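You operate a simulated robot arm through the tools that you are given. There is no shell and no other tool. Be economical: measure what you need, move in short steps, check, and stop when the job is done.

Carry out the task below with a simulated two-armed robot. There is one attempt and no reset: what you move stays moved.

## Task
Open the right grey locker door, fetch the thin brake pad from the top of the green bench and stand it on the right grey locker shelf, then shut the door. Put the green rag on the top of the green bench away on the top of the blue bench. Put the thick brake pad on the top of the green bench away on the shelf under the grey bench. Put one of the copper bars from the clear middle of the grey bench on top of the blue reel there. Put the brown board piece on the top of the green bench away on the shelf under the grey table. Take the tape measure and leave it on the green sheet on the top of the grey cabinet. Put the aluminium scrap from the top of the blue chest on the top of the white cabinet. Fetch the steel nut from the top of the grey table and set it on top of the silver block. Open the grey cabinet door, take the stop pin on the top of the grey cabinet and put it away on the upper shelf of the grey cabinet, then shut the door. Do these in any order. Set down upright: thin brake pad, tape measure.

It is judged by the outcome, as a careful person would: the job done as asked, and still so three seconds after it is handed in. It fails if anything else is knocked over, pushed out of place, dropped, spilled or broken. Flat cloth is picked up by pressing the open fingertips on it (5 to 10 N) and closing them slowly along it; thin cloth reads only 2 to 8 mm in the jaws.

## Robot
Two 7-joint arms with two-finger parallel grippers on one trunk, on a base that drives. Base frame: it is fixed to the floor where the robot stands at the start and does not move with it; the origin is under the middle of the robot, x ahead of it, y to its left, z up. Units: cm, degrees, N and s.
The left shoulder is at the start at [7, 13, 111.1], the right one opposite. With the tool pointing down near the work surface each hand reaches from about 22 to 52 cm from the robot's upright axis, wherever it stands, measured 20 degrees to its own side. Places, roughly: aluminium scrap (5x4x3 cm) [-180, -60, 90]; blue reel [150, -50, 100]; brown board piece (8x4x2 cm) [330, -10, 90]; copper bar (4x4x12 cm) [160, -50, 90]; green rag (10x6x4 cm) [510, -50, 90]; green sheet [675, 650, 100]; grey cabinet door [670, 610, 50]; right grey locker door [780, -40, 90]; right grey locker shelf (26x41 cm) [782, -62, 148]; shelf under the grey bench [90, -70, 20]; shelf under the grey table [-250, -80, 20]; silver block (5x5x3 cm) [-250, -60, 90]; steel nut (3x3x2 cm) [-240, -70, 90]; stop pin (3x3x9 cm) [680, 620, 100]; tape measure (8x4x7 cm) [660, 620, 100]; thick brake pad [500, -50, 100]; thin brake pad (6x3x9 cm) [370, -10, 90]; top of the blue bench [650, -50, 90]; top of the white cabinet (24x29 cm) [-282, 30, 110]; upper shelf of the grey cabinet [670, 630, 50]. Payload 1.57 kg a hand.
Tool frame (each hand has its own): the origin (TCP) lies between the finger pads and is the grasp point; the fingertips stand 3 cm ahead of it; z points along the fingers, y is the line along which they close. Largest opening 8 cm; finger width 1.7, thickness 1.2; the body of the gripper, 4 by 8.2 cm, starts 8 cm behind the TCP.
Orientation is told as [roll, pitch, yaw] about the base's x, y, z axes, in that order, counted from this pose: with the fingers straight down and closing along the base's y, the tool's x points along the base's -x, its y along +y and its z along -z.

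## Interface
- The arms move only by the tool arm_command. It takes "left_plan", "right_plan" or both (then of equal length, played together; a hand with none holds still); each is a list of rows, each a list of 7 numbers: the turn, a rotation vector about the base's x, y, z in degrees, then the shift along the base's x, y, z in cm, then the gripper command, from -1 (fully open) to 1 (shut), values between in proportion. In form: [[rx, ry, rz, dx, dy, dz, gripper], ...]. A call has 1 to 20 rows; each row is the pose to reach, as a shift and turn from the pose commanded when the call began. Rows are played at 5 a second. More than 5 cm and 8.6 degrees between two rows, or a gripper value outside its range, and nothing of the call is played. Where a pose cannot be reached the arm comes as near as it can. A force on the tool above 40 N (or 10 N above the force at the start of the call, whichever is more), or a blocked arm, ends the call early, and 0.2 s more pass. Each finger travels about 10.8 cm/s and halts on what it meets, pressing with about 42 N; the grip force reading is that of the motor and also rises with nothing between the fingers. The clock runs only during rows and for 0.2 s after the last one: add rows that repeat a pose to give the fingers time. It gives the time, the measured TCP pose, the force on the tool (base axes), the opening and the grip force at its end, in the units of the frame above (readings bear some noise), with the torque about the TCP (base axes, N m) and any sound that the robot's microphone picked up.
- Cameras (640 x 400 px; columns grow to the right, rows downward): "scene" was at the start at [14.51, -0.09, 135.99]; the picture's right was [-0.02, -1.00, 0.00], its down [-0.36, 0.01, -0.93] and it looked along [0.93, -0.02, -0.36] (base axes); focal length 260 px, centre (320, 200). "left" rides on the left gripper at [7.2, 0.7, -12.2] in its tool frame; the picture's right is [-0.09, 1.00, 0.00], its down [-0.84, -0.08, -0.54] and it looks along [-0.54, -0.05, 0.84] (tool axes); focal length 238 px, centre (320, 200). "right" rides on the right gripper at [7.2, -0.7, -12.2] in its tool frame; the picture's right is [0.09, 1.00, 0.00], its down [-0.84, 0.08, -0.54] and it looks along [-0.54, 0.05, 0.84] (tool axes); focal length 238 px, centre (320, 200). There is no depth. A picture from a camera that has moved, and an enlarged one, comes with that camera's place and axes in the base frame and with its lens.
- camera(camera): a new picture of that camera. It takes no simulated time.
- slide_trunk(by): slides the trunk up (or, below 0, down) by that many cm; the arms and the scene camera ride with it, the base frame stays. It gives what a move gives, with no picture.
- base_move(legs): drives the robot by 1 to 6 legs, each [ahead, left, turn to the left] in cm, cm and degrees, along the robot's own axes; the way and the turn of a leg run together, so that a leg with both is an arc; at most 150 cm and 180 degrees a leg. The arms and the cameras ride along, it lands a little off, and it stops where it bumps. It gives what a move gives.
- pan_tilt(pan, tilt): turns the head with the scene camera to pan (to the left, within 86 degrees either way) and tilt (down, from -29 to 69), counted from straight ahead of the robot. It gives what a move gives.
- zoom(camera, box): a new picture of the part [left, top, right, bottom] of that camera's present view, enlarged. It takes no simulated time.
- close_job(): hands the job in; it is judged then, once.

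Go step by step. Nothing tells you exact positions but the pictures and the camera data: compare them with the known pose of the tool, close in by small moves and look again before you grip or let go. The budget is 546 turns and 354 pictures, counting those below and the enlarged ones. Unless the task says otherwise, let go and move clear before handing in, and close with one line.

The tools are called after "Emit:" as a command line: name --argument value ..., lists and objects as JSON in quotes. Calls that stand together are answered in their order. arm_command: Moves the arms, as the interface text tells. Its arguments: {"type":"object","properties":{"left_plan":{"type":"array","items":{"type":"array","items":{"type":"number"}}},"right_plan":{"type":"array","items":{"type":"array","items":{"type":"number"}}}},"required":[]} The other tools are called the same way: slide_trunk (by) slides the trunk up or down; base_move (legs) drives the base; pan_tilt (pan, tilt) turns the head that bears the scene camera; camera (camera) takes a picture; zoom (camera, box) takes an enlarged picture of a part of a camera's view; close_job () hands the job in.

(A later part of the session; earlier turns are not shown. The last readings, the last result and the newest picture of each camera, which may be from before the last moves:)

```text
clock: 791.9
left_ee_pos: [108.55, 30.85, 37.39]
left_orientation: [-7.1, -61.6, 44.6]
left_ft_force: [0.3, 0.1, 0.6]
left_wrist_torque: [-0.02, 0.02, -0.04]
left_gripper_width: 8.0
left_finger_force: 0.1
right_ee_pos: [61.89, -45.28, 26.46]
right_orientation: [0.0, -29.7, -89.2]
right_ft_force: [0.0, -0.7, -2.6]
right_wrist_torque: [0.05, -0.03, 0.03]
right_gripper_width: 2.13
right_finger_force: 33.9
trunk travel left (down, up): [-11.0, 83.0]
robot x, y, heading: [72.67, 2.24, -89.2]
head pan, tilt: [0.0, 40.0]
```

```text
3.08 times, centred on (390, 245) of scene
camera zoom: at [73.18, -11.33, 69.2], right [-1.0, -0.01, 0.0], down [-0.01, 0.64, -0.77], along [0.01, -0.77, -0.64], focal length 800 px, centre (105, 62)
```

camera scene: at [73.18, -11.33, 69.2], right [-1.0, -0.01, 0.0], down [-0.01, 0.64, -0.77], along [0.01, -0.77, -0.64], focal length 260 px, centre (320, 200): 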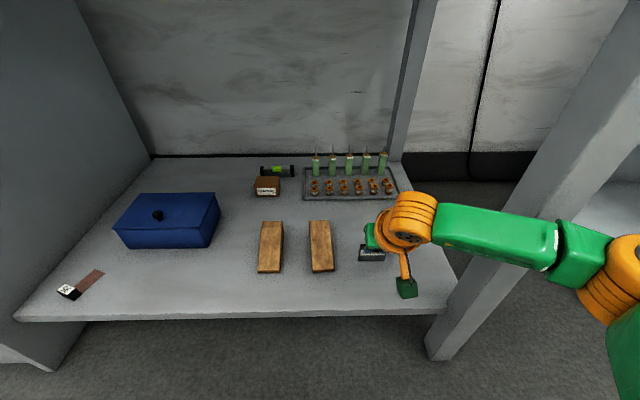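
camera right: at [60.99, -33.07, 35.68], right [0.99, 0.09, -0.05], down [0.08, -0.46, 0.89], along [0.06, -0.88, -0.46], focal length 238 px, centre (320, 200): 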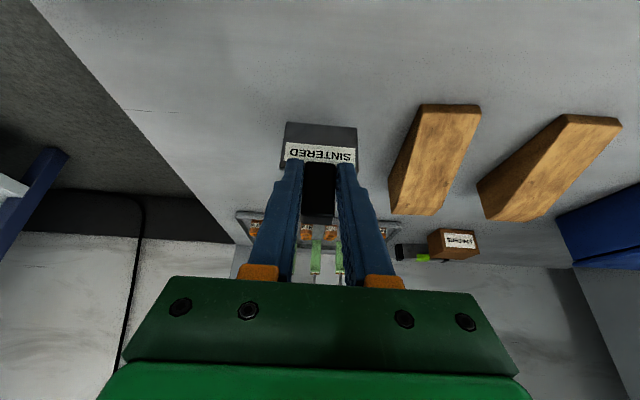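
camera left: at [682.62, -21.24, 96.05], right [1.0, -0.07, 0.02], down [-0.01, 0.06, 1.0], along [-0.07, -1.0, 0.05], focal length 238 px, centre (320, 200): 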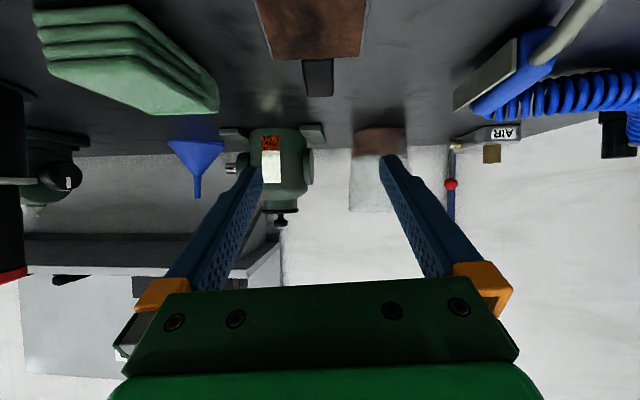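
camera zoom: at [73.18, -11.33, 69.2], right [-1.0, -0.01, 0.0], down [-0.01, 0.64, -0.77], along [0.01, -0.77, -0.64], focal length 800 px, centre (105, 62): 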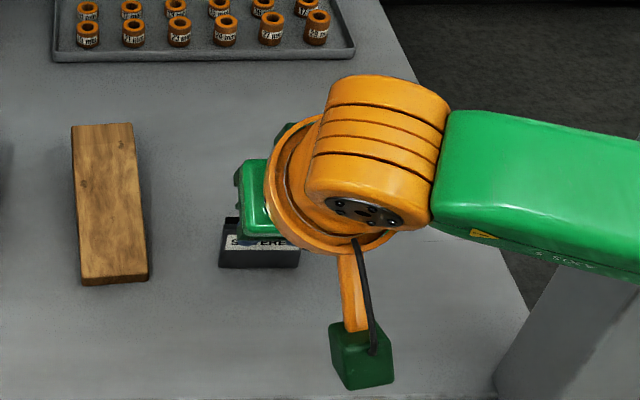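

Emit:
arm_command --right_plan '[[0, 0, 0, 0, 0, -0.3, 1], [0, 0, 0, 0, 0, -0.6, 1], [0, 0, 0, 0, 0, -0.6, 1]]'

```text
clock: 792.7
left_ee_pos: [108.53, 30.85, 37.38]
left_orientation: [-7.4, -61.5, 45.0]
left_ft_force: [-0.2, 0.1, 0.0]
left_wrist_torque: [-0.01, 0.04, 0.01]
left_gripper_width: 7.98
left_finger_force: 0.0
right_ee_pos: [61.9, -45.13, 26.07]
right_orientation: [0.0, -30.1, -89.3]
right_ft_force: [-1.6, -2.6, 11.3]
right_wrist_torque: [-0.52, 0.0, -0.03]
right_gripper_width: 2.13
right_finger_force: 34.5
trunk travel left (down, up): [-11.0, 83.0]
robot x, y, heading: [72.98, 2.04, -89.4]
head pan, tilt: [0.0, 40.0]
```

Contact. Release slowly.

Emit:
arm_command --right_plan '[[0, 0, 0, 0, 0, 0.2, 1], [0, 0, 0, 0, 0, 0.2, 0.42], [0, 0, 0, 0, 0, 0.2, 0.36], [0, 0, 0, 0, 0, 0.2, 0.25], [0, 0, 0, 0, 0, 0.2, 0], [0, 0, 0, 0, 0, 0.2, -0.3]]'

Emit:
camera --camera "right"

```text
clock: 794.1
left_ee_pos: [108.63, 30.82, 37.42]
left_orientation: [-7.2, -61.5, 44.8]
left_ft_force: [0.8, -0.9, -0.3]
left_wrist_torque: [-0.02, -0.01, 0.04]
left_gripper_width: 8.0
left_finger_force: 0.1
right_ee_pos: [61.94, -45.2, 26.23]
right_orientation: [0.0, -29.7, -89.3]
right_ft_force: [0.0, 0.3, 0.4]
right_wrist_torque: [0.02, -0.02, -0.01]
right_gripper_width: 5.2
right_finger_force: 0.0
trunk travel left (down, up): [-11.0, 83.0]
robot x, y, heading: [72.94, 2.24, -89.1]
head pan, tilt: [0.0, 40.0]
```

```text
89 pictures are left
camera right: at [61.05, -33.05, 33.13], right [0.99, 0.09, -0.05], down [0.08, -0.46, 0.89], along [0.06, -0.89, -0.46], focal length 238 px, centre (320, 200)
```

right: 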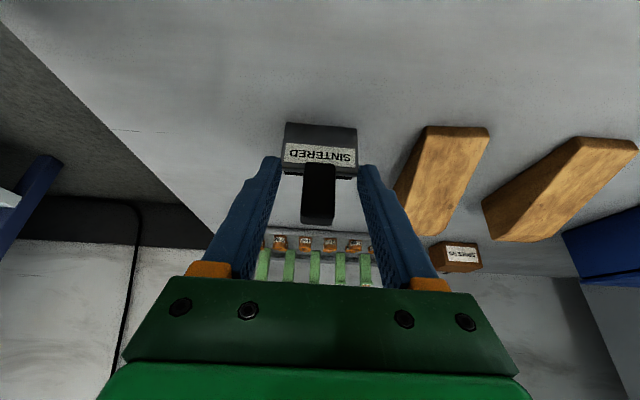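

It stands. Withdraw along the finger axis and back out.

Emit:
arm_command --right_plan '[[0, 0, 0, 0, 1, 1.7, -0.3], [0, 0, 0, 0, 2.5, 4.2, -0.3], [0, 0, 0, 0, 4.5, 7, -0.3], [0, 0, 0, 0, 7, 8, -0.3]]'

Emit:
base_move --legs '[[-65, 0, 0]]'

Emit:
slide_trunk --by 40

Emit:
slide_trunk --by 38

Emit:
camera --camera "scene"

```text
clock: 795.1
left_ee_pos: [108.49, 30.87, 37.24]
left_orientation: [-7.1, -61.5, 44.8]
left_ft_force: [0.1, -0.4, -0.2]
left_wrist_torque: [0.01, 0.0, 0.0]
left_gripper_width: 8.0
left_finger_force: 0.1
right_ee_pos: [61.92, -38.35, 34.14]
right_orientation: [0.0, -29.7, -89.4]
right_ft_force: [0.6, 0.3, 0.1]
right_wrist_torque: [0.0, -0.01, 0.01]
right_gripper_width: 5.2
right_finger_force: 0.0
trunk travel left (down, up): [-11.0, 83.0]
robot x, y, heading: [72.81, 1.89, -89.2]
head pan, tilt: [0.0, 40.0]
```

```text
clock: 798.7
left_ee_pos: [106.98, 96.92, 37.37]
left_orientation: [-7.1, -61.5, 45.5]
left_ft_force: [0.4, 1.4, 0.3]
left_wrist_torque: [-0.01, 0.04, -0.02]
left_gripper_width: 8.01
left_finger_force: 0.0
right_ee_pos: [61.16, 27.34, 34.12]
right_orientation: [0.0, -29.7, -88.7]
right_ft_force: [0.0, -0.5, 0.5]
right_wrist_torque: [0.0, 0.03, 0.01]
right_gripper_width: 5.2
right_finger_force: 0.1
trunk travel left (down, up): [-11.0, 83.0]
robot x, y, heading: [71.77, 68.05, -88.3]
head pan, tilt: [0.0, 40.0]
```

```text
clock: 802.6
left_ee_pos: [107.08, 96.92, 77.25]
left_orientation: [-7.3, -61.5, 45.3]
left_ft_force: [-1.4, -0.2, 1.4]
left_wrist_torque: [0.01, 0.01, -0.03]
left_gripper_width: 8.01
left_finger_force: 0.1
right_ee_pos: [61.09, 27.22, 74.16]
right_orientation: [0.0, -29.9, -88.7]
right_ft_force: [-0.1, -0.5, 0.8]
right_wrist_torque: [0.0, 0.02, 0.02]
right_gripper_width: 5.24
right_finger_force: 0.1
trunk travel left (down, up): [-51.0, 43.0]
robot x, y, heading: [71.8, 67.71, -88.7]
head pan, tilt: [0.0, 40.0]
```

```text
clock: 806.2
left_ee_pos: [107.07, 96.94, 115.36]
left_orientation: [-7.2, -61.6, 45.4]
left_ft_force: [0.9, 1.2, 0.6]
left_wrist_torque: [-0.03, 0.01, 0.05]
left_gripper_width: 8.01
left_finger_force: 0.1
right_ee_pos: [61.18, 27.3, 112.22]
right_orientation: [0.0, -29.8, -88.6]
right_ft_force: [-0.9, 0.4, -0.4]
right_wrist_torque: [0.01, 0.03, -0.03]
right_gripper_width: 5.19
right_finger_force: 0.1
trunk travel left (down, up): [-89.0, 5.0]
robot x, y, heading: [72.04, 67.57, -88.5]
head pan, tilt: [0.0, 40.0]
```

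```text
88 pictures are left
camera scene: at [72.16, 54.4, 147.2], right [-1.0, -0.02, 0.0], down [-0.01, 0.64, -0.77], along [0.02, -0.77, -0.64], focal length 260 px, centre (320, 200)
```

scene: 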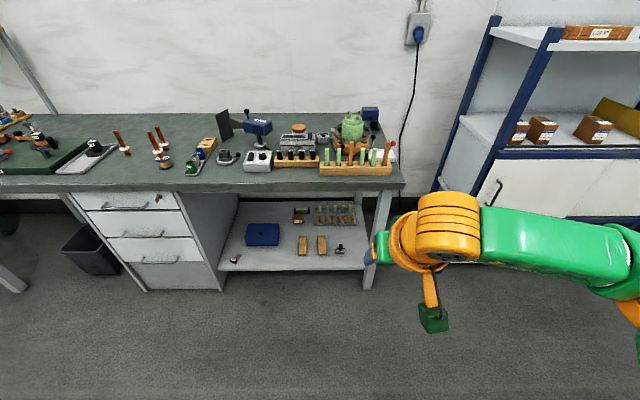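

Thick pad is on the shelf. Next the brown board on the green bench at ≈(334,-8). Drive there.

Emit:
base_move --legs '[[0, 150, -1.5], [0, 126, 0], [18, 0, 0]]'

Emit:
arm_command --right_plan '[[0, 0, -8, 0, 0, 0, -1], [0, 0, -16, 0, 0, 0, -1], [0, 0, -24, 0, 0, 0, -1], [0, 0, -32, 0, 0, 0, -1], [0, 0, -40, 0, 0, 0, -1], [0, 0, -48, 0, 0, 0, -1], [0, 0, -56, 0, 0, 0, -1], [0, 0, -64, 0, 0, 0, -1], [0, 0, -72, 0, 0, 0, -1], [0, 0, -80, 0, 0, 0, -1], [0, 0, -88, 0, 0, 0, -1], [0, 0, -90, 0, 0, 0, -1]]'

Emit:
camera --camera "scene"

Emit:
camera --camera "right"

```text
clock: 820.7
left_ee_pos: [383.06, 76.99, 115.12]
left_orientation: [-7.4, -61.3, 44.1]
left_ft_force: [0.0, -0.4, 0.1]
left_wrist_torque: [0.0, 0.01, -0.02]
left_gripper_width: 8.0
left_finger_force: 0.0
right_ee_pos: [335.31, 8.64, 112.31]
right_orientation: [0.0, -29.9, -90.2]
right_ft_force: [0.2, -0.4, -0.4]
right_wrist_torque: [0.02, -0.05, 0.0]
right_gripper_width: 5.21
right_finger_force: 0.1
trunk travel left (down, up): [-89.0, 5.0]
robot x, y, heading: [347.52, 48.5, -90.1]
head pan, tilt: [0.0, 40.0]
```

```text
clock: 823.3
left_ee_pos: [383.19, 76.58, 115.22]
left_orientation: [-7.2, -61.6, 43.8]
left_ft_force: [0.8, 0.5, 0.0]
left_wrist_torque: [-0.02, 0.04, 0.04]
left_gripper_width: 7.99
left_finger_force: 0.1
right_ee_pos: [335.44, 8.36, 112.16]
right_orientation: [0.0, -29.7, 179.8]
right_ft_force: [0.4, -0.3, -0.2]
right_wrist_torque: [-0.02, -0.03, 0.0]
right_gripper_width: 8.01
right_finger_force: 0.1
trunk travel left (down, up): [-89.0, 5.0]
robot x, y, heading: [347.31, 48.52, -89.9]
head pan, tilt: [0.0, 40.0]
```

```text
87 pictures are left
camera scene: at [347.07, 35.12, 147.21], right [-1.0, 0.0, 0.0], down [0.0, 0.64, -0.77], along [0.0, -0.77, -0.64], focal length 260 px, centre (320, 200)
```

scene: 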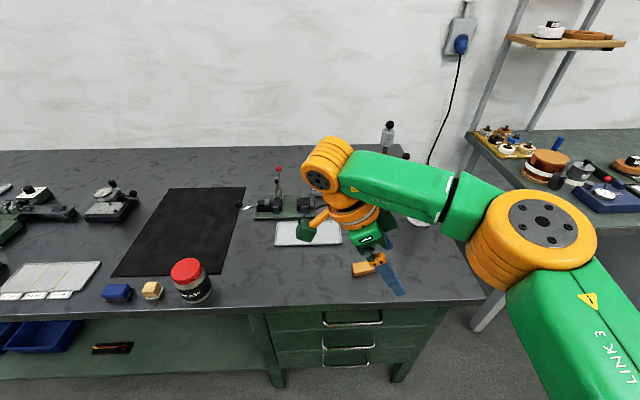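

```text
86 pictures are left
camera right: at [347.61, 8.85, 119.19], right [0.07, -1.0, -0.05], down [-0.46, -0.07, 0.89], along [-0.89, -0.04, -0.46], focal length 238 px, centre (320, 200)
```

right: 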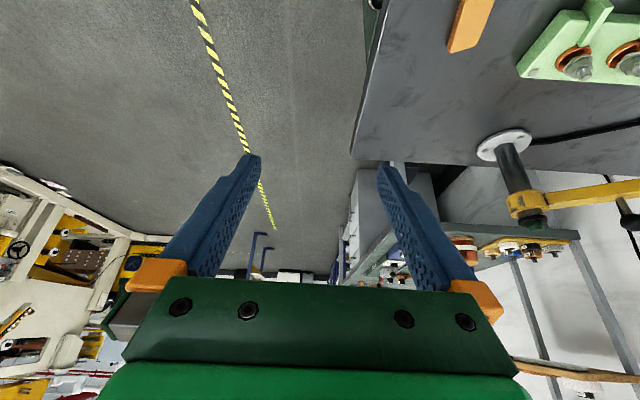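

Emit:
base_move --legs '[[16, 0, 0]]'

Emit:
arm_command --right_plan '[[0, 0, 0, 0.5, 0, -4, -1], [0, 0, 0, 1, 0, -8, -1], [0, 0, 0, 2, 0, -12, -1], [0, 0, 0, 2, 0, -12, -1]]'

Emit:
camera --camera "right"

Emit:
zoom --camera "scene" --box '[310, 230, 430, 320]'

```text
clock: 824.7
left_ee_pos: [383.03, 61.0, 115.4]
left_orientation: [-7.5, -61.4, 44.2]
left_ft_force: [-0.5, 0.6, -0.3]
left_wrist_torque: [-0.01, 0.03, -0.02]
left_gripper_width: 8.0
left_finger_force: 0.0
right_ee_pos: [335.38, -7.3, 112.3]
right_orientation: [0.2, -29.8, 179.8]
right_ft_force: [-0.5, 0.7, 0.1]
right_wrist_torque: [-0.05, 0.0, 0.01]
right_gripper_width: 8.0
right_finger_force: 0.1
trunk travel left (down, up): [-89.0, 5.0]
robot x, y, heading: [346.87, 32.7, -90.0]
head pan, tilt: [0.0, 40.0]
```

```text
clock: 825.7
left_ee_pos: [382.94, 60.73, 115.3]
left_orientation: [-7.2, -61.4, 43.9]
left_ft_force: [-0.5, 0.0, 0.0]
left_wrist_torque: [-0.01, -0.01, 0.0]
left_gripper_width: 8.01
left_finger_force: 0.0
right_ee_pos: [337.54, -7.83, 100.05]
right_orientation: [0.0, -29.6, 179.8]
right_ft_force: [-0.1, -0.1, -0.7]
right_wrist_torque: [-0.01, -0.01, 0.0]
right_gripper_width: 8.02
right_finger_force: 0.0
trunk travel left (down, up): [-89.0, 5.0]
robot x, y, heading: [347.29, 32.46, -90.1]
head pan, tilt: [0.0, 40.0]
```

```text
85 pictures are left
camera right: at [349.69, -7.28, 107.11], right [0.08, -1.0, -0.05], down [-0.46, -0.08, 0.89], along [-0.89, -0.05, -0.46], focal length 238 px, centre (320, 200)
```

right: 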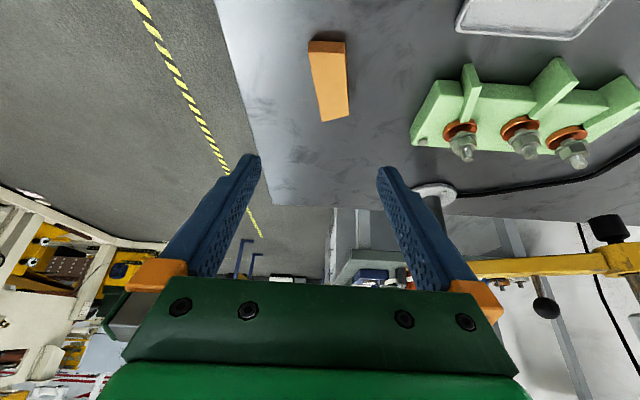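

```text
4.44 times, centred on (370, 275) of scene
camera zoom: at [347.04, 19.07, 147.21], right [-1.0, 0.0, 0.0], down [0.0, 0.64, -0.77], along [0.0, -0.77, -0.64], focal length 1155 px, centre (98, -133)
```

zoom: 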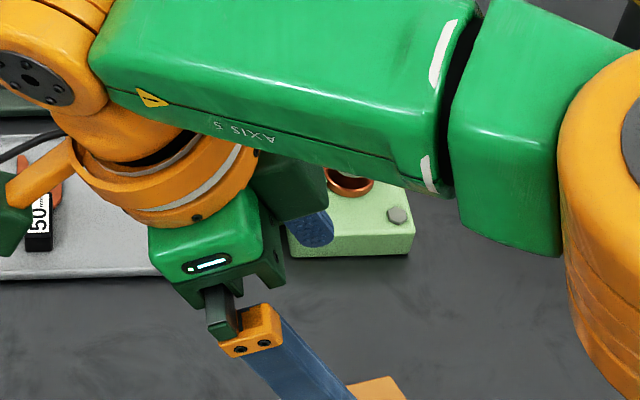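

Board centre (334.7,-8.7), yaw +13°. Align and lower.

Emit:
arm_command --right_plan '[[0, 0, 5, -0.5, -0.3, -2, -1], [0, 0, 10, -1, -0.6, -4, -1], [0, 0, 13, -1.6, -0.6, -7, -1], [0, 0, 13, -1.6, -0.6, -9.5, -1], [0, 0, 13, -1.6, -0.6, -9.5, -1]]'

Emit:
camera --camera "right"

```text
clock: 826.9
left_ee_pos: [382.93, 60.91, 115.43]
left_orientation: [-7.2, -61.5, 44.0]
left_ft_force: [1.0, -0.6, -0.2]
left_wrist_torque: [0.0, 0.01, 0.01]
left_gripper_width: 8.0
left_finger_force: 0.0
right_ee_pos: [335.82, -8.41, 90.43]
right_orientation: [0.0, -29.7, -167.1]
right_ft_force: [0.2, -0.7, 0.3]
right_wrist_torque: [-0.01, 0.04, -0.01]
right_gripper_width: 8.0
right_finger_force: 0.1
trunk travel left (down, up): [-89.0, 5.0]
robot x, y, heading: [347.04, 32.35, -89.9]
head pan, tilt: [0.0, 40.0]
```

```text
83 pictures are left
camera right: at [347.55, -5.06, 97.53], right [0.3, -0.95, -0.05], down [-0.43, -0.18, 0.89], along [-0.85, -0.25, -0.46], focal length 238 px, centre (320, 200)
```

right: 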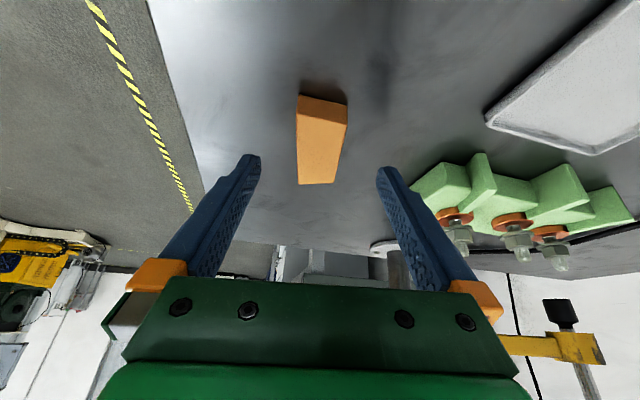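

Emit:
arm_command --right_plan '[[0, 0, 0, 0, 0, -0.8, -1], [0, 0, 0, 0, 0, -1.6, -1], [0, 0, 0, 0, 0, -1.6, -1]]'

Emit:
arm_command --right_plan '[[0, 0, 0, 0, 0, 0, -0.5], [0, 0, 0, 0, 0, 0, 0], [0, 0, 0, 0, 0, 0, 0.5], [0, 0, 0, 0, 0, 0, 1], [0, 0, 0, 0, 0, 0, 1], [0, 0, 0, 0, 0, 3, 1], [0, 0, 0, 0, 0, 7, 1], [0, 0, 0, 0, 0, 11, 1]]'

Emit:
camera --camera "right"

```text
clock: 827.7
left_ee_pos: [382.9, 60.81, 115.37]
left_orientation: [-7.3, -61.5, 44.0]
left_ft_force: [0.3, -0.3, 0.4]
left_wrist_torque: [-0.01, 0.01, 0.0]
left_gripper_width: 8.0
left_finger_force: 0.0
right_ee_pos: [335.87, -8.31, 88.93]
right_orientation: [0.0, -29.8, -167.1]
right_ft_force: [-0.7, -0.1, -0.2]
right_wrist_torque: [-0.01, 0.0, 0.01]
right_gripper_width: 8.01
right_finger_force: 0.0
trunk travel left (down, up): [-89.0, 5.0]
robot x, y, heading: [346.55, 32.54, -90.1]
head pan, tilt: [0.0, 40.0]
```

```text
clock: 829.5
left_ee_pos: [382.84, 60.75, 115.35]
left_orientation: [-7.4, -61.5, 44.0]
left_ft_force: [-0.3, -0.1, 0.9]
left_wrist_torque: [0.03, 0.02, 0.0]
left_gripper_width: 7.99
left_finger_force: 0.1
right_ee_pos: [335.68, -8.23, 100.21]
right_orientation: [0.0, -29.8, -167.1]
right_ft_force: [0.4, -0.1, -0.6]
right_wrist_torque: [-0.01, -0.03, -0.03]
right_gripper_width: 3.03
right_finger_force: 40.0
trunk travel left (down, up): [-89.0, 5.0]
robot x, y, heading: [346.69, 32.27, -89.9]
head pan, tilt: [0.0, 40.0]
```

```text
82 pictures are left
camera right: at [347.49, -4.92, 107.13], right [0.3, -0.95, -0.05], down [-0.43, -0.18, 0.89], along [-0.85, -0.25, -0.46], focal length 238 px, centre (320, 200)
```

right: 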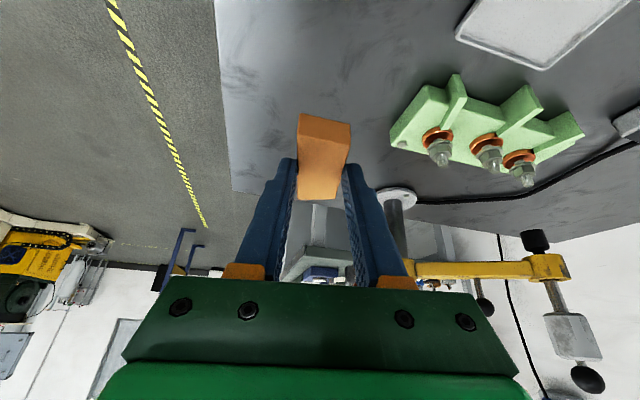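

Board held. Back out, turn the hand forward and travel toward the grey table at x≈-250.

Emit:
base_move --legs '[[-35, 0, 0]]'

Emit:
arm_command --right_plan '[[0, 0, 8, 0, 0, 0, 1], [0, 0, 16, 0, 0, 0, 1], [0, 0, 24, 0, 0, 0, 1], [0, 0, 32, 0, 0, 0, 1], [0, 0, 40, 0, 0, 1, 1], [0, 0, 48, 0, 0, 2, 1], [0, 0, 56, 0, 0, 3, 1], [0, 0, 64, 0, 0, 4, 1], [0, 0, 72, 0, 0, 5, 1], [0, 0, 77, 0, 0, 6, 1]]'

Emit:
base_move --legs '[[0, -150, 0], [0, -150, 0], [0, -130, 0]]'

Emit:
pan_tilt --pan -55 --tilt 20

Emit:
camera --camera "scene"

```text
clock: 831.8
left_ee_pos: [383.03, 95.54, 115.34]
left_orientation: [-7.0, -61.5, 43.8]
left_ft_force: [1.4, -0.9, -0.5]
left_wrist_torque: [0.01, 0.0, 0.02]
left_gripper_width: 7.99
left_finger_force: 0.1
right_ee_pos: [335.73, 26.71, 99.99]
right_orientation: [-0.2, -29.8, -167.0]
right_ft_force: [-1.0, 0.1, -0.6]
right_wrist_torque: [0.0, 0.0, -0.03]
right_gripper_width: 3.02
right_finger_force: 39.3
trunk travel left (down, up): [-89.0, 5.0]
robot x, y, heading: [346.67, 67.55, -89.9]
head pan, tilt: [0.0, 40.0]
```

```text
clock: 834.0
left_ee_pos: [382.96, 95.79, 115.38]
left_orientation: [-7.3, -61.4, 44.0]
left_ft_force: [0.1, -0.7, 0.2]
left_wrist_torque: [-0.01, -0.01, -0.02]
left_gripper_width: 8.02
left_finger_force: 0.0
right_ee_pos: [335.73, 26.82, 106.18]
right_orientation: [0.0, -29.8, -90.0]
right_ft_force: [0.3, -0.5, -1.2]
right_wrist_torque: [0.0, 0.0, 0.01]
right_gripper_width: 3.01
right_finger_force: 40.2
trunk travel left (down, up): [-89.0, 5.0]
robot x, y, heading: [347.08, 67.48, -90.1]
head pan, tilt: [0.0, 40.0]
```

```text
clock: 850.6
left_ee_pos: [56.05, 100.79, 115.56]
left_orientation: [-7.4, -61.7, 43.9]
left_ft_force: [-0.3, -0.5, -0.8]
left_wrist_torque: [-0.02, -0.01, -0.04]
left_gripper_width: 8.01
left_finger_force: 0.1
right_ee_pos: [8.31, 32.16, 106.06]
right_orientation: [0.2, -29.8, -90.7]
right_ft_force: [0.2, -0.4, -0.8]
right_wrist_torque: [0.01, -0.04, 0.03]
right_gripper_width: 3.03
right_finger_force: 39.9
trunk travel left (down, up): [-89.0, 5.0]
robot x, y, heading: [19.37, 72.89, -90.5]
head pan, tilt: [0.0, 40.0]
stopped in leg 3: the robot was blocked; the commanded pose is now the measured one
```

```text
clock: 851.9
left_ee_pos: [56.27, 100.99, 115.29]
left_orientation: [-7.2, -61.5, 43.6]
left_ft_force: [0.0, -0.2, 0.0]
left_wrist_torque: [-0.03, -0.01, 0.02]
left_gripper_width: 8.02
left_finger_force: 0.1
right_ee_pos: [8.64, 32.23, 106.07]
right_orientation: [-0.1, -29.6, -90.4]
right_ft_force: [-0.1, 0.8, -0.6]
right_wrist_torque: [-0.01, -0.01, 0.0]
right_gripper_width: 3.03
right_finger_force: 39.5
trunk travel left (down, up): [-89.0, 5.0]
robot x, y, heading: [20.34, 72.6, -90.5]
head pan, tilt: [-55.0, 20.0]
```

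```text
81 pictures are left
camera scene: at [12.6, 62.67, 150.34], right [-0.57, 0.82, 0.0], down [0.28, 0.19, -0.94], along [-0.77, -0.53, -0.34], focal length 260 px, centre (320, 200)
```

scene: 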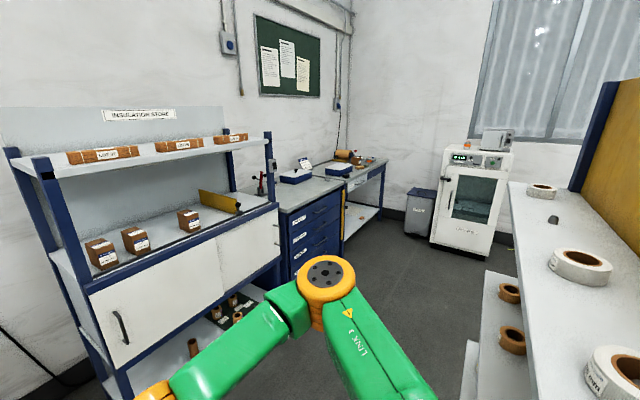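

I bumped a shelf end at the aisle's left side. Move to the aisle middle (y≈28), face -x and advance.

Emit:
base_move --legs '[[45, 0, 0], [0, 0, -89.5], [110, 0, 0]]'

Emit:
pan_tilt --pan 25 --tilt 30

Emit:
camera --camera "scene"

```text
clock: 863.6
left_ee_pos: [-62.9, -7.53, 115.37]
left_orientation: [-7.3, -61.3, -46.2]
left_ft_force: [-0.1, 0.3, -0.6]
left_wrist_torque: [0.04, 0.0, 0.02]
left_gripper_width: 8.0
left_finger_force: 0.0
right_ee_pos: [-131.53, 39.95, 106.17]
right_orientation: [-0.1, -29.8, 179.7]
right_ft_force: [-0.2, 0.6, -1.0]
right_wrist_torque: [0.03, -0.03, 0.01]
right_gripper_width: 3.04
right_finger_force: 39.3
trunk travel left (down, up): [-89.0, 5.0]
robot x, y, heading: [-91.12, 28.43, 179.7]
head pan, tilt: [-55.0, 20.0]
```

```text
clock: 865.2
left_ee_pos: [-62.85, -7.7, 115.23]
left_orientation: [-7.3, -61.6, -46.1]
left_ft_force: [-0.2, -0.2, -0.4]
left_wrist_torque: [-0.01, -0.03, 0.02]
left_gripper_width: 7.99
left_finger_force: 0.1
right_ee_pos: [-131.72, 40.02, 106.16]
right_orientation: [0.0, -29.7, 179.6]
right_ft_force: [0.0, -1.0, -0.3]
right_wrist_torque: [-0.04, 0.01, 0.04]
right_gripper_width: 3.03
right_finger_force: 39.9
trunk travel left (down, up): [-89.0, 5.0]
robot x, y, heading: [-90.97, 28.76, 179.5]
head pan, tilt: [25.0, 30.0]
```

```text
80 pictures are left
camera scene: at [-104.0, 24.97, 148.74], right [-0.42, 0.91, 0.0], down [0.45, 0.21, -0.87], along [-0.79, -0.36, -0.5], focal length 260 px, centre (320, 200)
```

scene: 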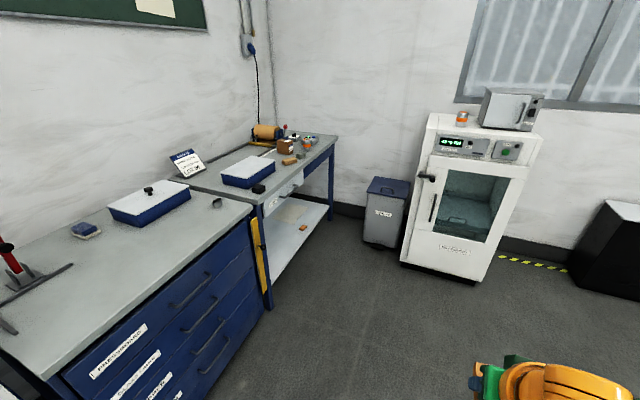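

I see the blue chest, the grey table (front y≈-45, x -187…-296) and the white oven cabinet. Go in front of the table facing -y.

Emit:
base_move --legs '[[88, 0, 0], [0, 0, 90.5], [22, 0, 0], [0, -56, 0]]'

Emit:
pan_tilt --pan 0 --tilt 45

Emit:
camera --camera "scene"

```text
clock: 877.6
left_ee_pos: [-196.84, 35.36, 115.29]
left_orientation: [-7.0, -61.5, 43.9]
left_ft_force: [-0.1, 0.2, -0.3]
left_wrist_torque: [-0.02, 0.01, 0.01]
left_gripper_width: 7.99
left_finger_force: 0.0
right_ee_pos: [-244.01, -33.65, 106.05]
right_orientation: [-0.1, -29.7, -90.0]
right_ft_force: [-0.3, 0.1, -0.7]
right_wrist_torque: [0.01, 0.03, 0.04]
right_gripper_width: 3.03
right_finger_force: 39.9
trunk travel left (down, up): [-89.0, 5.0]
robot x, y, heading: [-232.93, 7.01, -90.3]
head pan, tilt: [25.0, 30.0]
```

```text
clock: 878.5
left_ee_pos: [-196.82, 35.36, 115.22]
left_orientation: [-7.2, -61.6, 44.0]
left_ft_force: [0.4, -0.6, -0.3]
left_wrist_torque: [-0.01, 0.03, -0.01]
left_gripper_width: 8.0
left_finger_force: 0.2
right_ee_pos: [-244.23, -33.63, 106.03]
right_orientation: [0.1, -29.8, -90.1]
right_ft_force: [-0.1, -0.1, 0.0]
right_wrist_torque: [0.01, -0.02, 0.0]
right_gripper_width: 2.99
right_finger_force: 39.6
trunk travel left (down, up): [-89.0, 5.0]
robot x, y, heading: [-232.97, 7.13, -90.0]
head pan, tilt: [0.0, 45.0]
```

```text
79 pictures are left
camera scene: at [-232.87, -5.89, 146.48], right [-1.0, 0.0, 0.0], down [0.0, 0.71, -0.71], along [0.0, -0.71, -0.71], focal length 260 px, centre (320, 200)
```

scene: 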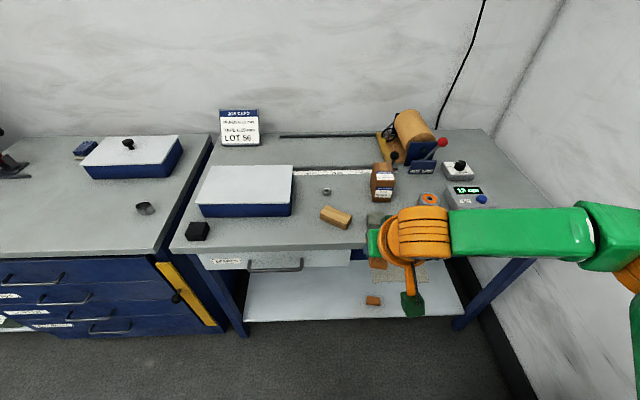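

Shelf under the table (z≈20) is free on its left part. Back up slightly, lower the trunk, and look.

Emit:
base_move --legs '[[-10, 17, 0]]'

Emit:
slide_trunk --by -40

Emit:
slide_trunk --by -36

Emit:
camera --camera "scene"

Emit:
camera --camera "right"

```text
clock: 880.1
left_ee_pos: [-180.04, 45.2, 115.43]
left_orientation: [-7.4, -61.7, 44.0]
left_ft_force: [-0.5, -0.8, 0.2]
left_wrist_torque: [0.0, 0.01, 0.02]
left_gripper_width: 7.98
left_finger_force: 0.0
right_ee_pos: [-227.2, -23.89, 105.99]
right_orientation: [0.3, -29.6, -90.2]
right_ft_force: [-0.5, -0.6, -0.1]
right_wrist_torque: [-0.01, 0.0, 0.01]
right_gripper_width: 3.01
right_finger_force: 39.6
trunk travel left (down, up): [-89.0, 5.0]
robot x, y, heading: [-215.57, 17.29, -90.0]
head pan, tilt: [0.0, 45.0]
```

```text
clock: 884.0
left_ee_pos: [-179.68, 45.52, 75.28]
left_orientation: [-7.2, -61.4, 43.9]
left_ft_force: [0.0, -0.3, -0.3]
left_wrist_torque: [-0.02, 0.02, 0.01]
left_gripper_width: 8.0
left_finger_force: 0.1
right_ee_pos: [-226.99, -23.59, 66.05]
right_orientation: [0.0, -29.8, -90.1]
right_ft_force: [-0.6, -0.1, -0.9]
right_wrist_torque: [0.01, 0.0, 0.03]
right_gripper_width: 3.03
right_finger_force: 39.0
trunk travel left (down, up): [-49.0, 45.0]
robot x, y, heading: [-216.03, 17.35, -90.0]
head pan, tilt: [0.0, 45.0]
```

```text
clock: 887.5
left_ee_pos: [-179.75, 45.26, 39.37]
left_orientation: [-7.3, -61.5, 44.0]
left_ft_force: [0.5, -1.2, -0.5]
left_wrist_torque: [0.0, 0.0, 0.0]
left_gripper_width: 7.98
left_finger_force: 0.0
right_ee_pos: [-227.11, -23.57, 30.13]
right_orientation: [0.1, -29.8, -90.0]
right_ft_force: [0.6, 0.2, -0.6]
right_wrist_torque: [0.03, 0.04, -0.02]
right_gripper_width: 2.99
right_finger_force: 39.0
trunk travel left (down, up): [-13.0, 81.0]
robot x, y, heading: [-216.16, 16.97, -90.2]
head pan, tilt: [0.0, 45.0]
```

```text
78 pictures are left
camera scene: at [-215.65, 4.11, 70.48], right [-1.0, 0.0, 0.0], down [0.0, 0.71, -0.71], along [0.0, -0.71, -0.71], focal length 260 px, centre (320, 200)
```

scene: 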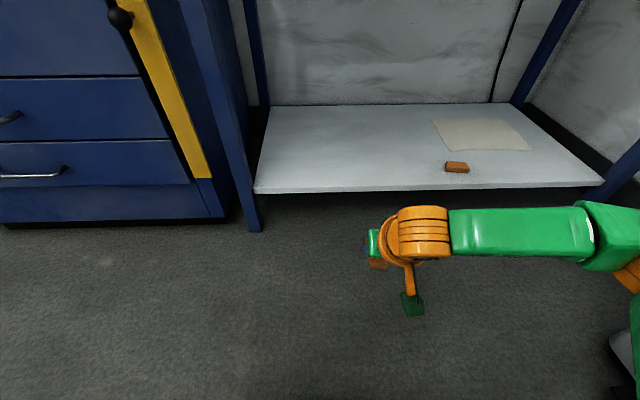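

```text
77 pictures are left
camera right: at [-227.71, -11.4, 37.1], right [1.0, 0.08, -0.05], down [0.08, -0.46, 0.89], along [0.05, -0.89, -0.46], focal length 238 px, centre (320, 200)
```

right: 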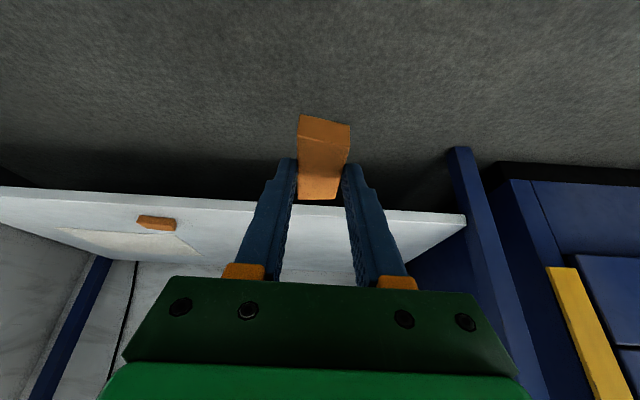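

Emit:
base_move --legs '[[29, 0, 0]]'

Emit:
arm_command --right_plan '[[0, 0, 0, 0, -4, 0, 1], [0, 0, 0, 0, -8, 0, 1], [0, 0, 0, 0, -11, -1, 1], [0, 0, 0, 0, -11, -3, 1], [0, 0, 0, 0, -11, -4.5, 1], [0, 0, 0, 0, -11, -4.5, 1]]'

Emit:
camera --camera "right"

```text
clock: 889.5
left_ee_pos: [-179.66, 16.35, 39.33]
left_orientation: [-7.2, -61.5, 43.7]
left_ft_force: [-0.1, -0.4, -0.4]
left_wrist_torque: [0.02, -0.02, 0.03]
left_gripper_width: 8.03
left_finger_force: 0.0
right_ee_pos: [-227.21, -52.51, 30.15]
right_orientation: [0.1, -29.7, -90.3]
right_ft_force: [-0.2, 0.5, 0.5]
right_wrist_torque: [0.03, 0.02, 0.0]
right_gripper_width: 3.01
right_finger_force: 39.2
trunk travel left (down, up): [-13.0, 81.0]
robot x, y, heading: [-215.88, -12.04, -90.3]
head pan, tilt: [0.0, 45.0]
```

```text
clock: 890.9
left_ee_pos: [-179.74, 16.43, 39.3]
left_orientation: [-7.3, -61.5, 43.9]
left_ft_force: [0.3, 0.5, 0.0]
left_wrist_torque: [0.03, 0.0, -0.01]
left_gripper_width: 8.01
left_finger_force: 0.0
right_ee_pos: [-227.21, -63.56, 25.49]
right_orientation: [-0.1, -29.6, -90.3]
right_ft_force: [0.1, 0.0, -0.4]
right_wrist_torque: [0.01, 0.01, 0.0]
right_gripper_width: 3.04
right_finger_force: 38.9
trunk travel left (down, up): [-13.0, 81.0]
robot x, y, heading: [-216.13, -11.78, -90.0]
head pan, tilt: [0.0, 45.0]
```

```text
76 pictures are left
camera right: at [-227.85, -51.39, 32.48], right [1.0, 0.07, -0.05], down [0.08, -0.46, 0.89], along [0.05, -0.89, -0.46], focal length 238 px, centre (320, 200)
```

right: 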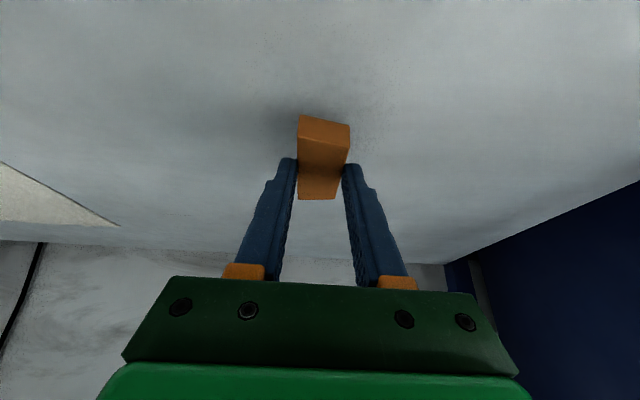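

Over the shelf. Lower to contact.

Emit:
arm_command --right_plan '[[0, 0, 0, 0, 0, -0.6, 1], [0, 0, 0, 0, 0, -1.2, 1], [0, 0, 0, 0, 0, -1.6, 1], [0, 0, 0, 0, 0, -1.6, 1]]'

Emit:
arm_command --right_plan '[[0, 0, 0, 0, 0, -0.4, 1], [0, 0, 0, 0, 0, -0.7, 1], [0, 0, 0, 0, 0, -0.7, 1]]'

```text
clock: 891.9
left_ee_pos: [-179.72, 16.34, 39.33]
left_orientation: [-7.3, -61.5, 43.8]
left_ft_force: [-0.2, -0.3, 1.2]
left_wrist_torque: [0.0, 0.02, 0.0]
left_gripper_width: 7.99
left_finger_force: 0.0
right_ee_pos: [-227.27, -63.63, 23.86]
right_orientation: [0.1, -29.6, -90.4]
right_ft_force: [0.9, -0.2, 0.4]
right_wrist_torque: [0.0, -0.02, 0.02]
right_gripper_width: 3.05
right_finger_force: 39.1
trunk travel left (down, up): [-13.0, 81.0]
robot x, y, heading: [-216.18, -11.82, -90.1]
head pan, tilt: [0.0, 45.0]
```

```text
clock: 892.7
left_ee_pos: [-179.85, 16.31, 39.34]
left_orientation: [-7.3, -61.5, 44.0]
left_ft_force: [-0.6, 0.1, 0.6]
left_wrist_torque: [-0.01, -0.01, -0.01]
left_gripper_width: 7.98
left_finger_force: 0.1
right_ee_pos: [-227.24, -63.61, 23.15]
right_orientation: [0.0, -29.6, -90.3]
right_ft_force: [-0.7, -0.7, 0.3]
right_wrist_torque: [0.06, 0.01, 0.0]
right_gripper_width: 3.03
right_finger_force: 39.2
trunk travel left (down, up): [-13.0, 81.0]
robot x, y, heading: [-215.56, -11.89, -90.2]
head pan, tilt: [0.0, 45.0]
```

Emit:
arm_command --right_plan '[[0, 0, 0, 0, 0, -0.5, 1], [0, 0, 0, 0, 0, -1, 1], [0, 0, 0, 0, 0, -1, 1]]'

```text
clock: 893.5
left_ee_pos: [-179.74, 16.41, 39.39]
left_orientation: [-7.5, -61.4, 44.1]
left_ft_force: [-0.1, 0.0, -1.2]
left_wrist_torque: [0.02, 0.0, 0.05]
left_gripper_width: 7.99
left_finger_force: 0.2
right_ee_pos: [-227.24, -63.56, 22.53]
right_orientation: [-0.1, -30.2, -90.3]
right_ft_force: [-1.6, -2.2, 14.7]
right_wrist_torque: [0.12, 0.01, -0.01]
right_gripper_width: 3.04
right_finger_force: 39.4
trunk travel left (down, up): [-13.0, 81.0]
robot x, y, heading: [-216.1, -11.82, -90.1]
head pan, tilt: [0.0, 45.0]
```

Contact. Release and withdraw.

Emit:
arm_command --right_plan '[[0, 0, 0, 0, 0, 0.2, 0.3], [0, 0, 0, 0, 0, 0.2, 0], [0, 0, 0, 0, 0, 0.2, -0.6], [0, 0, 0, 0, 1.5, 2.6, -0.6], [0, 0, 0, 0, 4, 6, -0.6], [0, 0, 0, 0, 8, 7, -0.6], [0, 0, 0, 0, 11, 7, -0.6]]'

Emit:
base_move --legs '[[-30, 0, 0]]'

Emit:
camera --camera "scene"

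```text
clock: 895.1
left_ee_pos: [-179.79, 16.26, 39.2]
left_orientation: [-7.3, -61.5, 43.9]
left_ft_force: [-1.1, -0.3, 0.8]
left_wrist_torque: [0.01, -0.04, 0.04]
left_gripper_width: 8.02
left_finger_force: 0.0
right_ee_pos: [-227.14, -52.76, 29.36]
right_orientation: [-0.1, -29.9, -90.3]
right_ft_force: [0.4, -0.4, -0.1]
right_wrist_torque: [-0.02, 0.0, 0.0]
right_gripper_width: 6.41
right_finger_force: 0.1
trunk travel left (down, up): [-13.0, 81.0]
robot x, y, heading: [-215.68, -11.64, -89.9]
head pan, tilt: [0.0, 45.0]
```

```text
clock: 897.1
left_ee_pos: [-179.57, 46.4, 39.29]
left_orientation: [-7.2, -61.5, 43.9]
left_ft_force: [0.7, -0.2, 0.4]
left_wrist_torque: [-0.04, -0.01, 0.02]
left_gripper_width: 8.03
left_finger_force: 0.1
right_ee_pos: [-227.03, -22.59, 29.35]
right_orientation: [0.0, -29.8, -90.3]
right_ft_force: [0.3, -0.5, 0.2]
right_wrist_torque: [0.0, -0.01, 0.0]
right_gripper_width: 6.41
right_finger_force: 0.0
trunk travel left (down, up): [-13.0, 81.0]
robot x, y, heading: [-215.61, 18.5, -90.3]
head pan, tilt: [0.0, 45.0]
```

```text
75 pictures are left
camera scene: at [-215.64, 5.22, 70.48], right [-1.0, 0.0, 0.0], down [0.0, 0.71, -0.71], along [0.0, -0.71, -0.71], focal length 260 px, centre (320, 200)
```

scene: 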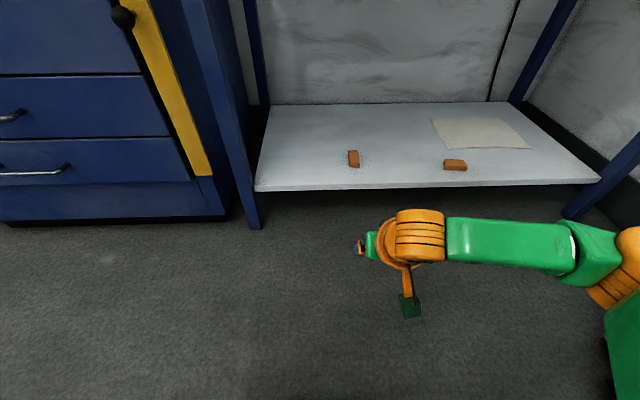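

Board is put away. Now raise up and set the hand vertical for the nut at ≈(-235,-69).

Emit:
slide_trunk --by 40

Emit:
slide_trunk --by 36

Emit:
arm_command --right_plan '[[6, 0, 0, 0, 0, 2, -0.3], [12, 0, 0, 0, 0, 4, -0.3], [18, 0, 0, 0, 0, 6, -0.3], [24, 0, 0, 0, 0, 8, -0.3], [30, 0, 0, 0, 0, 10, -0.3], [30, 0, 0, 0, 0, 10, -0.3]]'

Emit:
base_move --legs '[[37, -6, 0]]'

Emit:
camera --camera "right"

Emit:
camera --camera "scene"

```text
clock: 900.9
left_ee_pos: [-179.58, 46.32, 79.27]
left_orientation: [-7.3, -61.5, 43.9]
left_ft_force: [0.5, -0.2, -0.3]
left_wrist_torque: [-0.01, -0.01, 0.0]
left_gripper_width: 8.03
left_finger_force: 0.1
right_ee_pos: [-226.85, -22.54, 69.51]
right_orientation: [0.0, -29.8, -90.2]
right_ft_force: [-0.6, 0.5, -0.3]
right_wrist_torque: [0.0, -0.01, -0.01]
right_gripper_width: 6.43
right_finger_force: 0.0
trunk travel left (down, up): [-53.0, 41.0]
robot x, y, heading: [-215.93, 17.85, -90.0]
head pan, tilt: [0.0, 45.0]
```

```text
clock: 904.4
left_ee_pos: [-179.6, 46.47, 115.3]
left_orientation: [-7.3, -61.5, 43.8]
left_ft_force: [-0.1, -0.4, 0.2]
left_wrist_torque: [0.04, 0.04, 0.0]
left_gripper_width: 8.01
left_finger_force: 0.0
right_ee_pos: [-226.95, -22.59, 105.35]
right_orientation: [0.0, -29.8, -90.2]
right_ft_force: [0.0, 0.4, 0.3]
right_wrist_torque: [0.02, 0.01, -0.04]
right_gripper_width: 6.41
right_finger_force: 0.0
trunk travel left (down, up): [-89.0, 5.0]
robot x, y, heading: [-215.65, 18.69, -90.1]
head pan, tilt: [0.0, 45.0]
```

```text
clock: 905.8
left_ee_pos: [-179.6, 46.37, 115.34]
left_orientation: [-7.3, -61.6, 43.8]
left_ft_force: [-0.2, -0.1, 0.5]
left_wrist_torque: [0.01, 0.01, 0.01]
left_gripper_width: 7.98
left_finger_force: 0.2
right_ee_pos: [-226.97, -22.53, 115.42]
right_orientation: [0.0, 0.3, -90.2]
right_ft_force: [0.6, -0.1, -0.2]
right_wrist_torque: [-0.01, 0.04, -0.01]
right_gripper_width: 5.19
right_finger_force: 0.1
trunk travel left (down, up): [-89.0, 5.0]
robot x, y, heading: [-215.53, 18.17, -90.2]
head pan, tilt: [0.0, 45.0]
```

```text
clock: 908.2
left_ee_pos: [-185.69, 9.06, 115.16]
left_orientation: [-7.5, -61.2, 44.0]
left_ft_force: [0.1, 0.8, 0.2]
left_wrist_torque: [0.0, 0.0, 0.0]
left_gripper_width: 8.02
left_finger_force: 0.0
right_ee_pos: [-232.92, -59.79, 115.43]
right_orientation: [-0.2, 0.1, -90.2]
right_ft_force: [0.3, 0.5, -0.3]
right_wrist_torque: [0.03, 0.02, -0.02]
right_gripper_width: 5.19
right_finger_force: 0.1
trunk travel left (down, up): [-89.0, 5.0]
robot x, y, heading: [-221.57, -19.35, -90.3]
head pan, tilt: [0.0, 45.0]
```

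```text
74 pictures are left
camera right: at [-233.7, -52.86, 127.6], right [1.0, 0.09, 0.0], down [0.08, -0.84, 0.54], along [0.05, -0.54, -0.84], focal length 238 px, centre (320, 200)
```

right: 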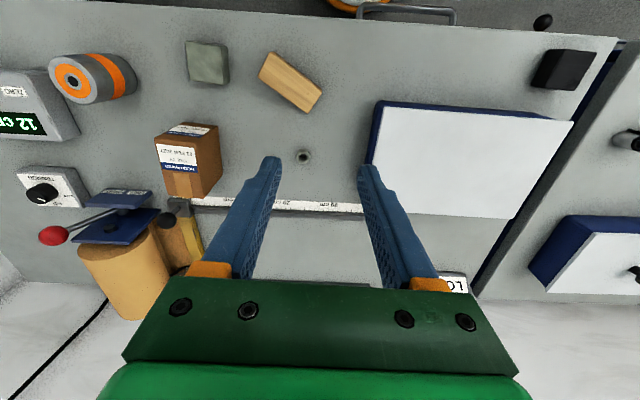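

```text
73 pictures are left
camera scene: at [-221.68, -32.08, 146.51], right [-1.0, 0.0, 0.0], down [0.0, 0.71, -0.71], along [0.0, -0.71, -0.71], focal length 260 px, centre (320, 200)
```

scene: 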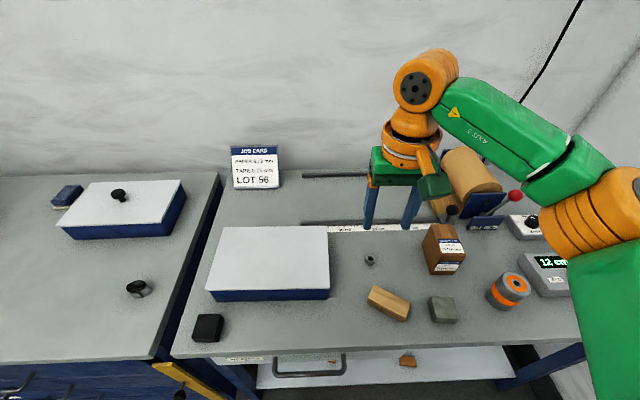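

Nut ≈(-234.9,-69.3), silver block ≈(-248.6,-55.9), table z≈86.5. Move 8 cm closer and go over the nut.

Emit:
base_move --legs '[[7.5, 0, 0]]'

Emit:
arm_command --right_plan '[[0, 0, 0, -1, -1, -4, -0.3], [0, 0, 0, -2, -2, -8, -0.3], [0, 0, 0, -2, -2, -13, -0.3], [0, 0, 0, -2, -2, -17, -0.3], [0, 0, 0, -2, -2, -17, -0.3]]'

Emit:
camera --camera "right"

```text
clock: 909.3
left_ee_pos: [-185.67, 2.21, 115.07]
left_orientation: [-7.9, -61.2, 44.4]
left_ft_force: [0.2, 0.8, 0.2]
left_wrist_torque: [-0.04, -0.01, -0.03]
left_gripper_width: 8.01
left_finger_force: 0.1
right_ee_pos: [-232.96, -66.75, 115.52]
right_orientation: [-0.3, -0.3, -90.2]
right_ft_force: [-1.0, 1.1, 0.0]
right_wrist_torque: [-0.07, -0.01, -0.02]
right_gripper_width: 5.2
right_finger_force: 0.1
trunk travel left (down, up): [-89.0, 5.0]
robot x, y, heading: [-222.06, -26.74, -90.4]
head pan, tilt: [0.0, 45.0]
```

```text
clock: 910.5
left_ee_pos: [-185.9, 1.56, 115.29]
left_orientation: [-7.2, -61.5, 44.1]
left_ft_force: [-0.1, 0.2, 1.2]
left_wrist_torque: [0.01, -0.01, 0.01]
left_gripper_width: 8.01
left_finger_force: 0.1
right_ee_pos: [-235.2, -69.32, 98.16]
right_orientation: [-0.1, 0.1, -90.0]
right_ft_force: [-0.8, 0.4, 0.6]
right_wrist_torque: [0.02, -0.03, 0.02]
right_gripper_width: 5.19
right_finger_force: 0.1
trunk travel left (down, up): [-89.0, 5.0]
robot x, y, heading: [-221.79, -26.85, -90.3]
head pan, tilt: [0.0, 45.0]
```

```text
72 pictures are left
camera right: at [-235.92, -62.31, 110.38], right [1.0, 0.09, 0.0], down [0.08, -0.84, 0.54], along [0.05, -0.54, -0.84], focal length 238 px, centre (320, 200)
```

right: 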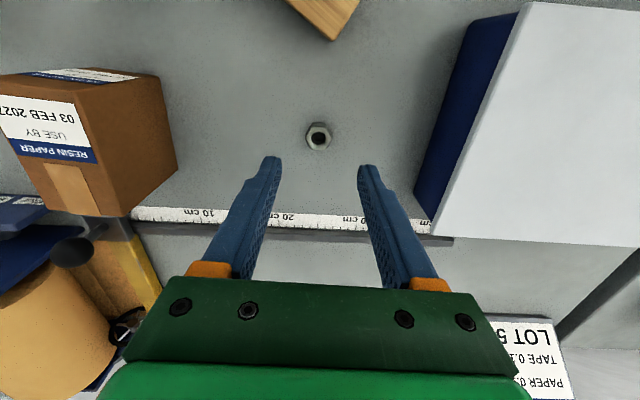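

Emit:
arm_command --right_plan '[[0, 0, 0, 0, 0, -3, -0.3], [0, 0, 0, 0, 0, -6, -0.3], [0, 0, 0, 0, 0, -8, -0.3], [0, 0, 0, 0, 0, -8, -0.3]]'

Emit:
camera --camera "right"

```text
clock: 911.5
left_ee_pos: [-185.88, 1.51, 115.4]
left_orientation: [-7.3, -61.5, 44.0]
left_ft_force: [0.0, 0.0, -0.9]
left_wrist_torque: [0.01, -0.01, -0.05]
left_gripper_width: 7.99
left_finger_force: 0.2
right_ee_pos: [-235.17, -69.5, 90.09]
right_orientation: [-0.1, 0.2, -90.2]
right_ft_force: [0.8, 0.1, 0.0]
right_wrist_torque: [0.0, -0.02, -0.02]
right_gripper_width: 5.21
right_finger_force: 0.0
trunk travel left (down, up): [-89.0, 5.0]
robot x, y, heading: [-221.99, -27.17, -90.4]
head pan, tilt: [0.0, 45.0]
```

```text
71 pictures are left
camera right: at [-235.83, -62.43, 102.28], right [1.0, 0.09, 0.0], down [0.08, -0.84, 0.54], along [0.05, -0.54, -0.84], focal length 238 px, centre (320, 200)
```

right: 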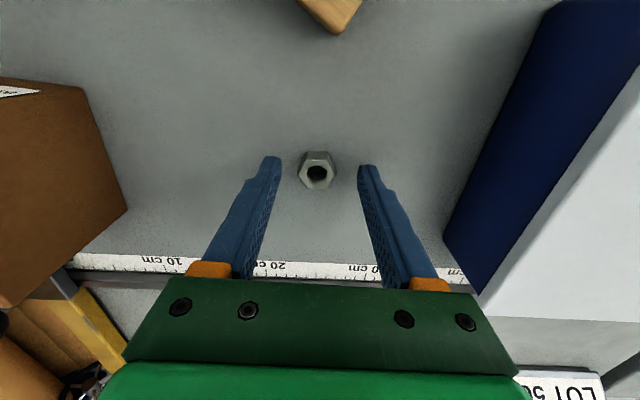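

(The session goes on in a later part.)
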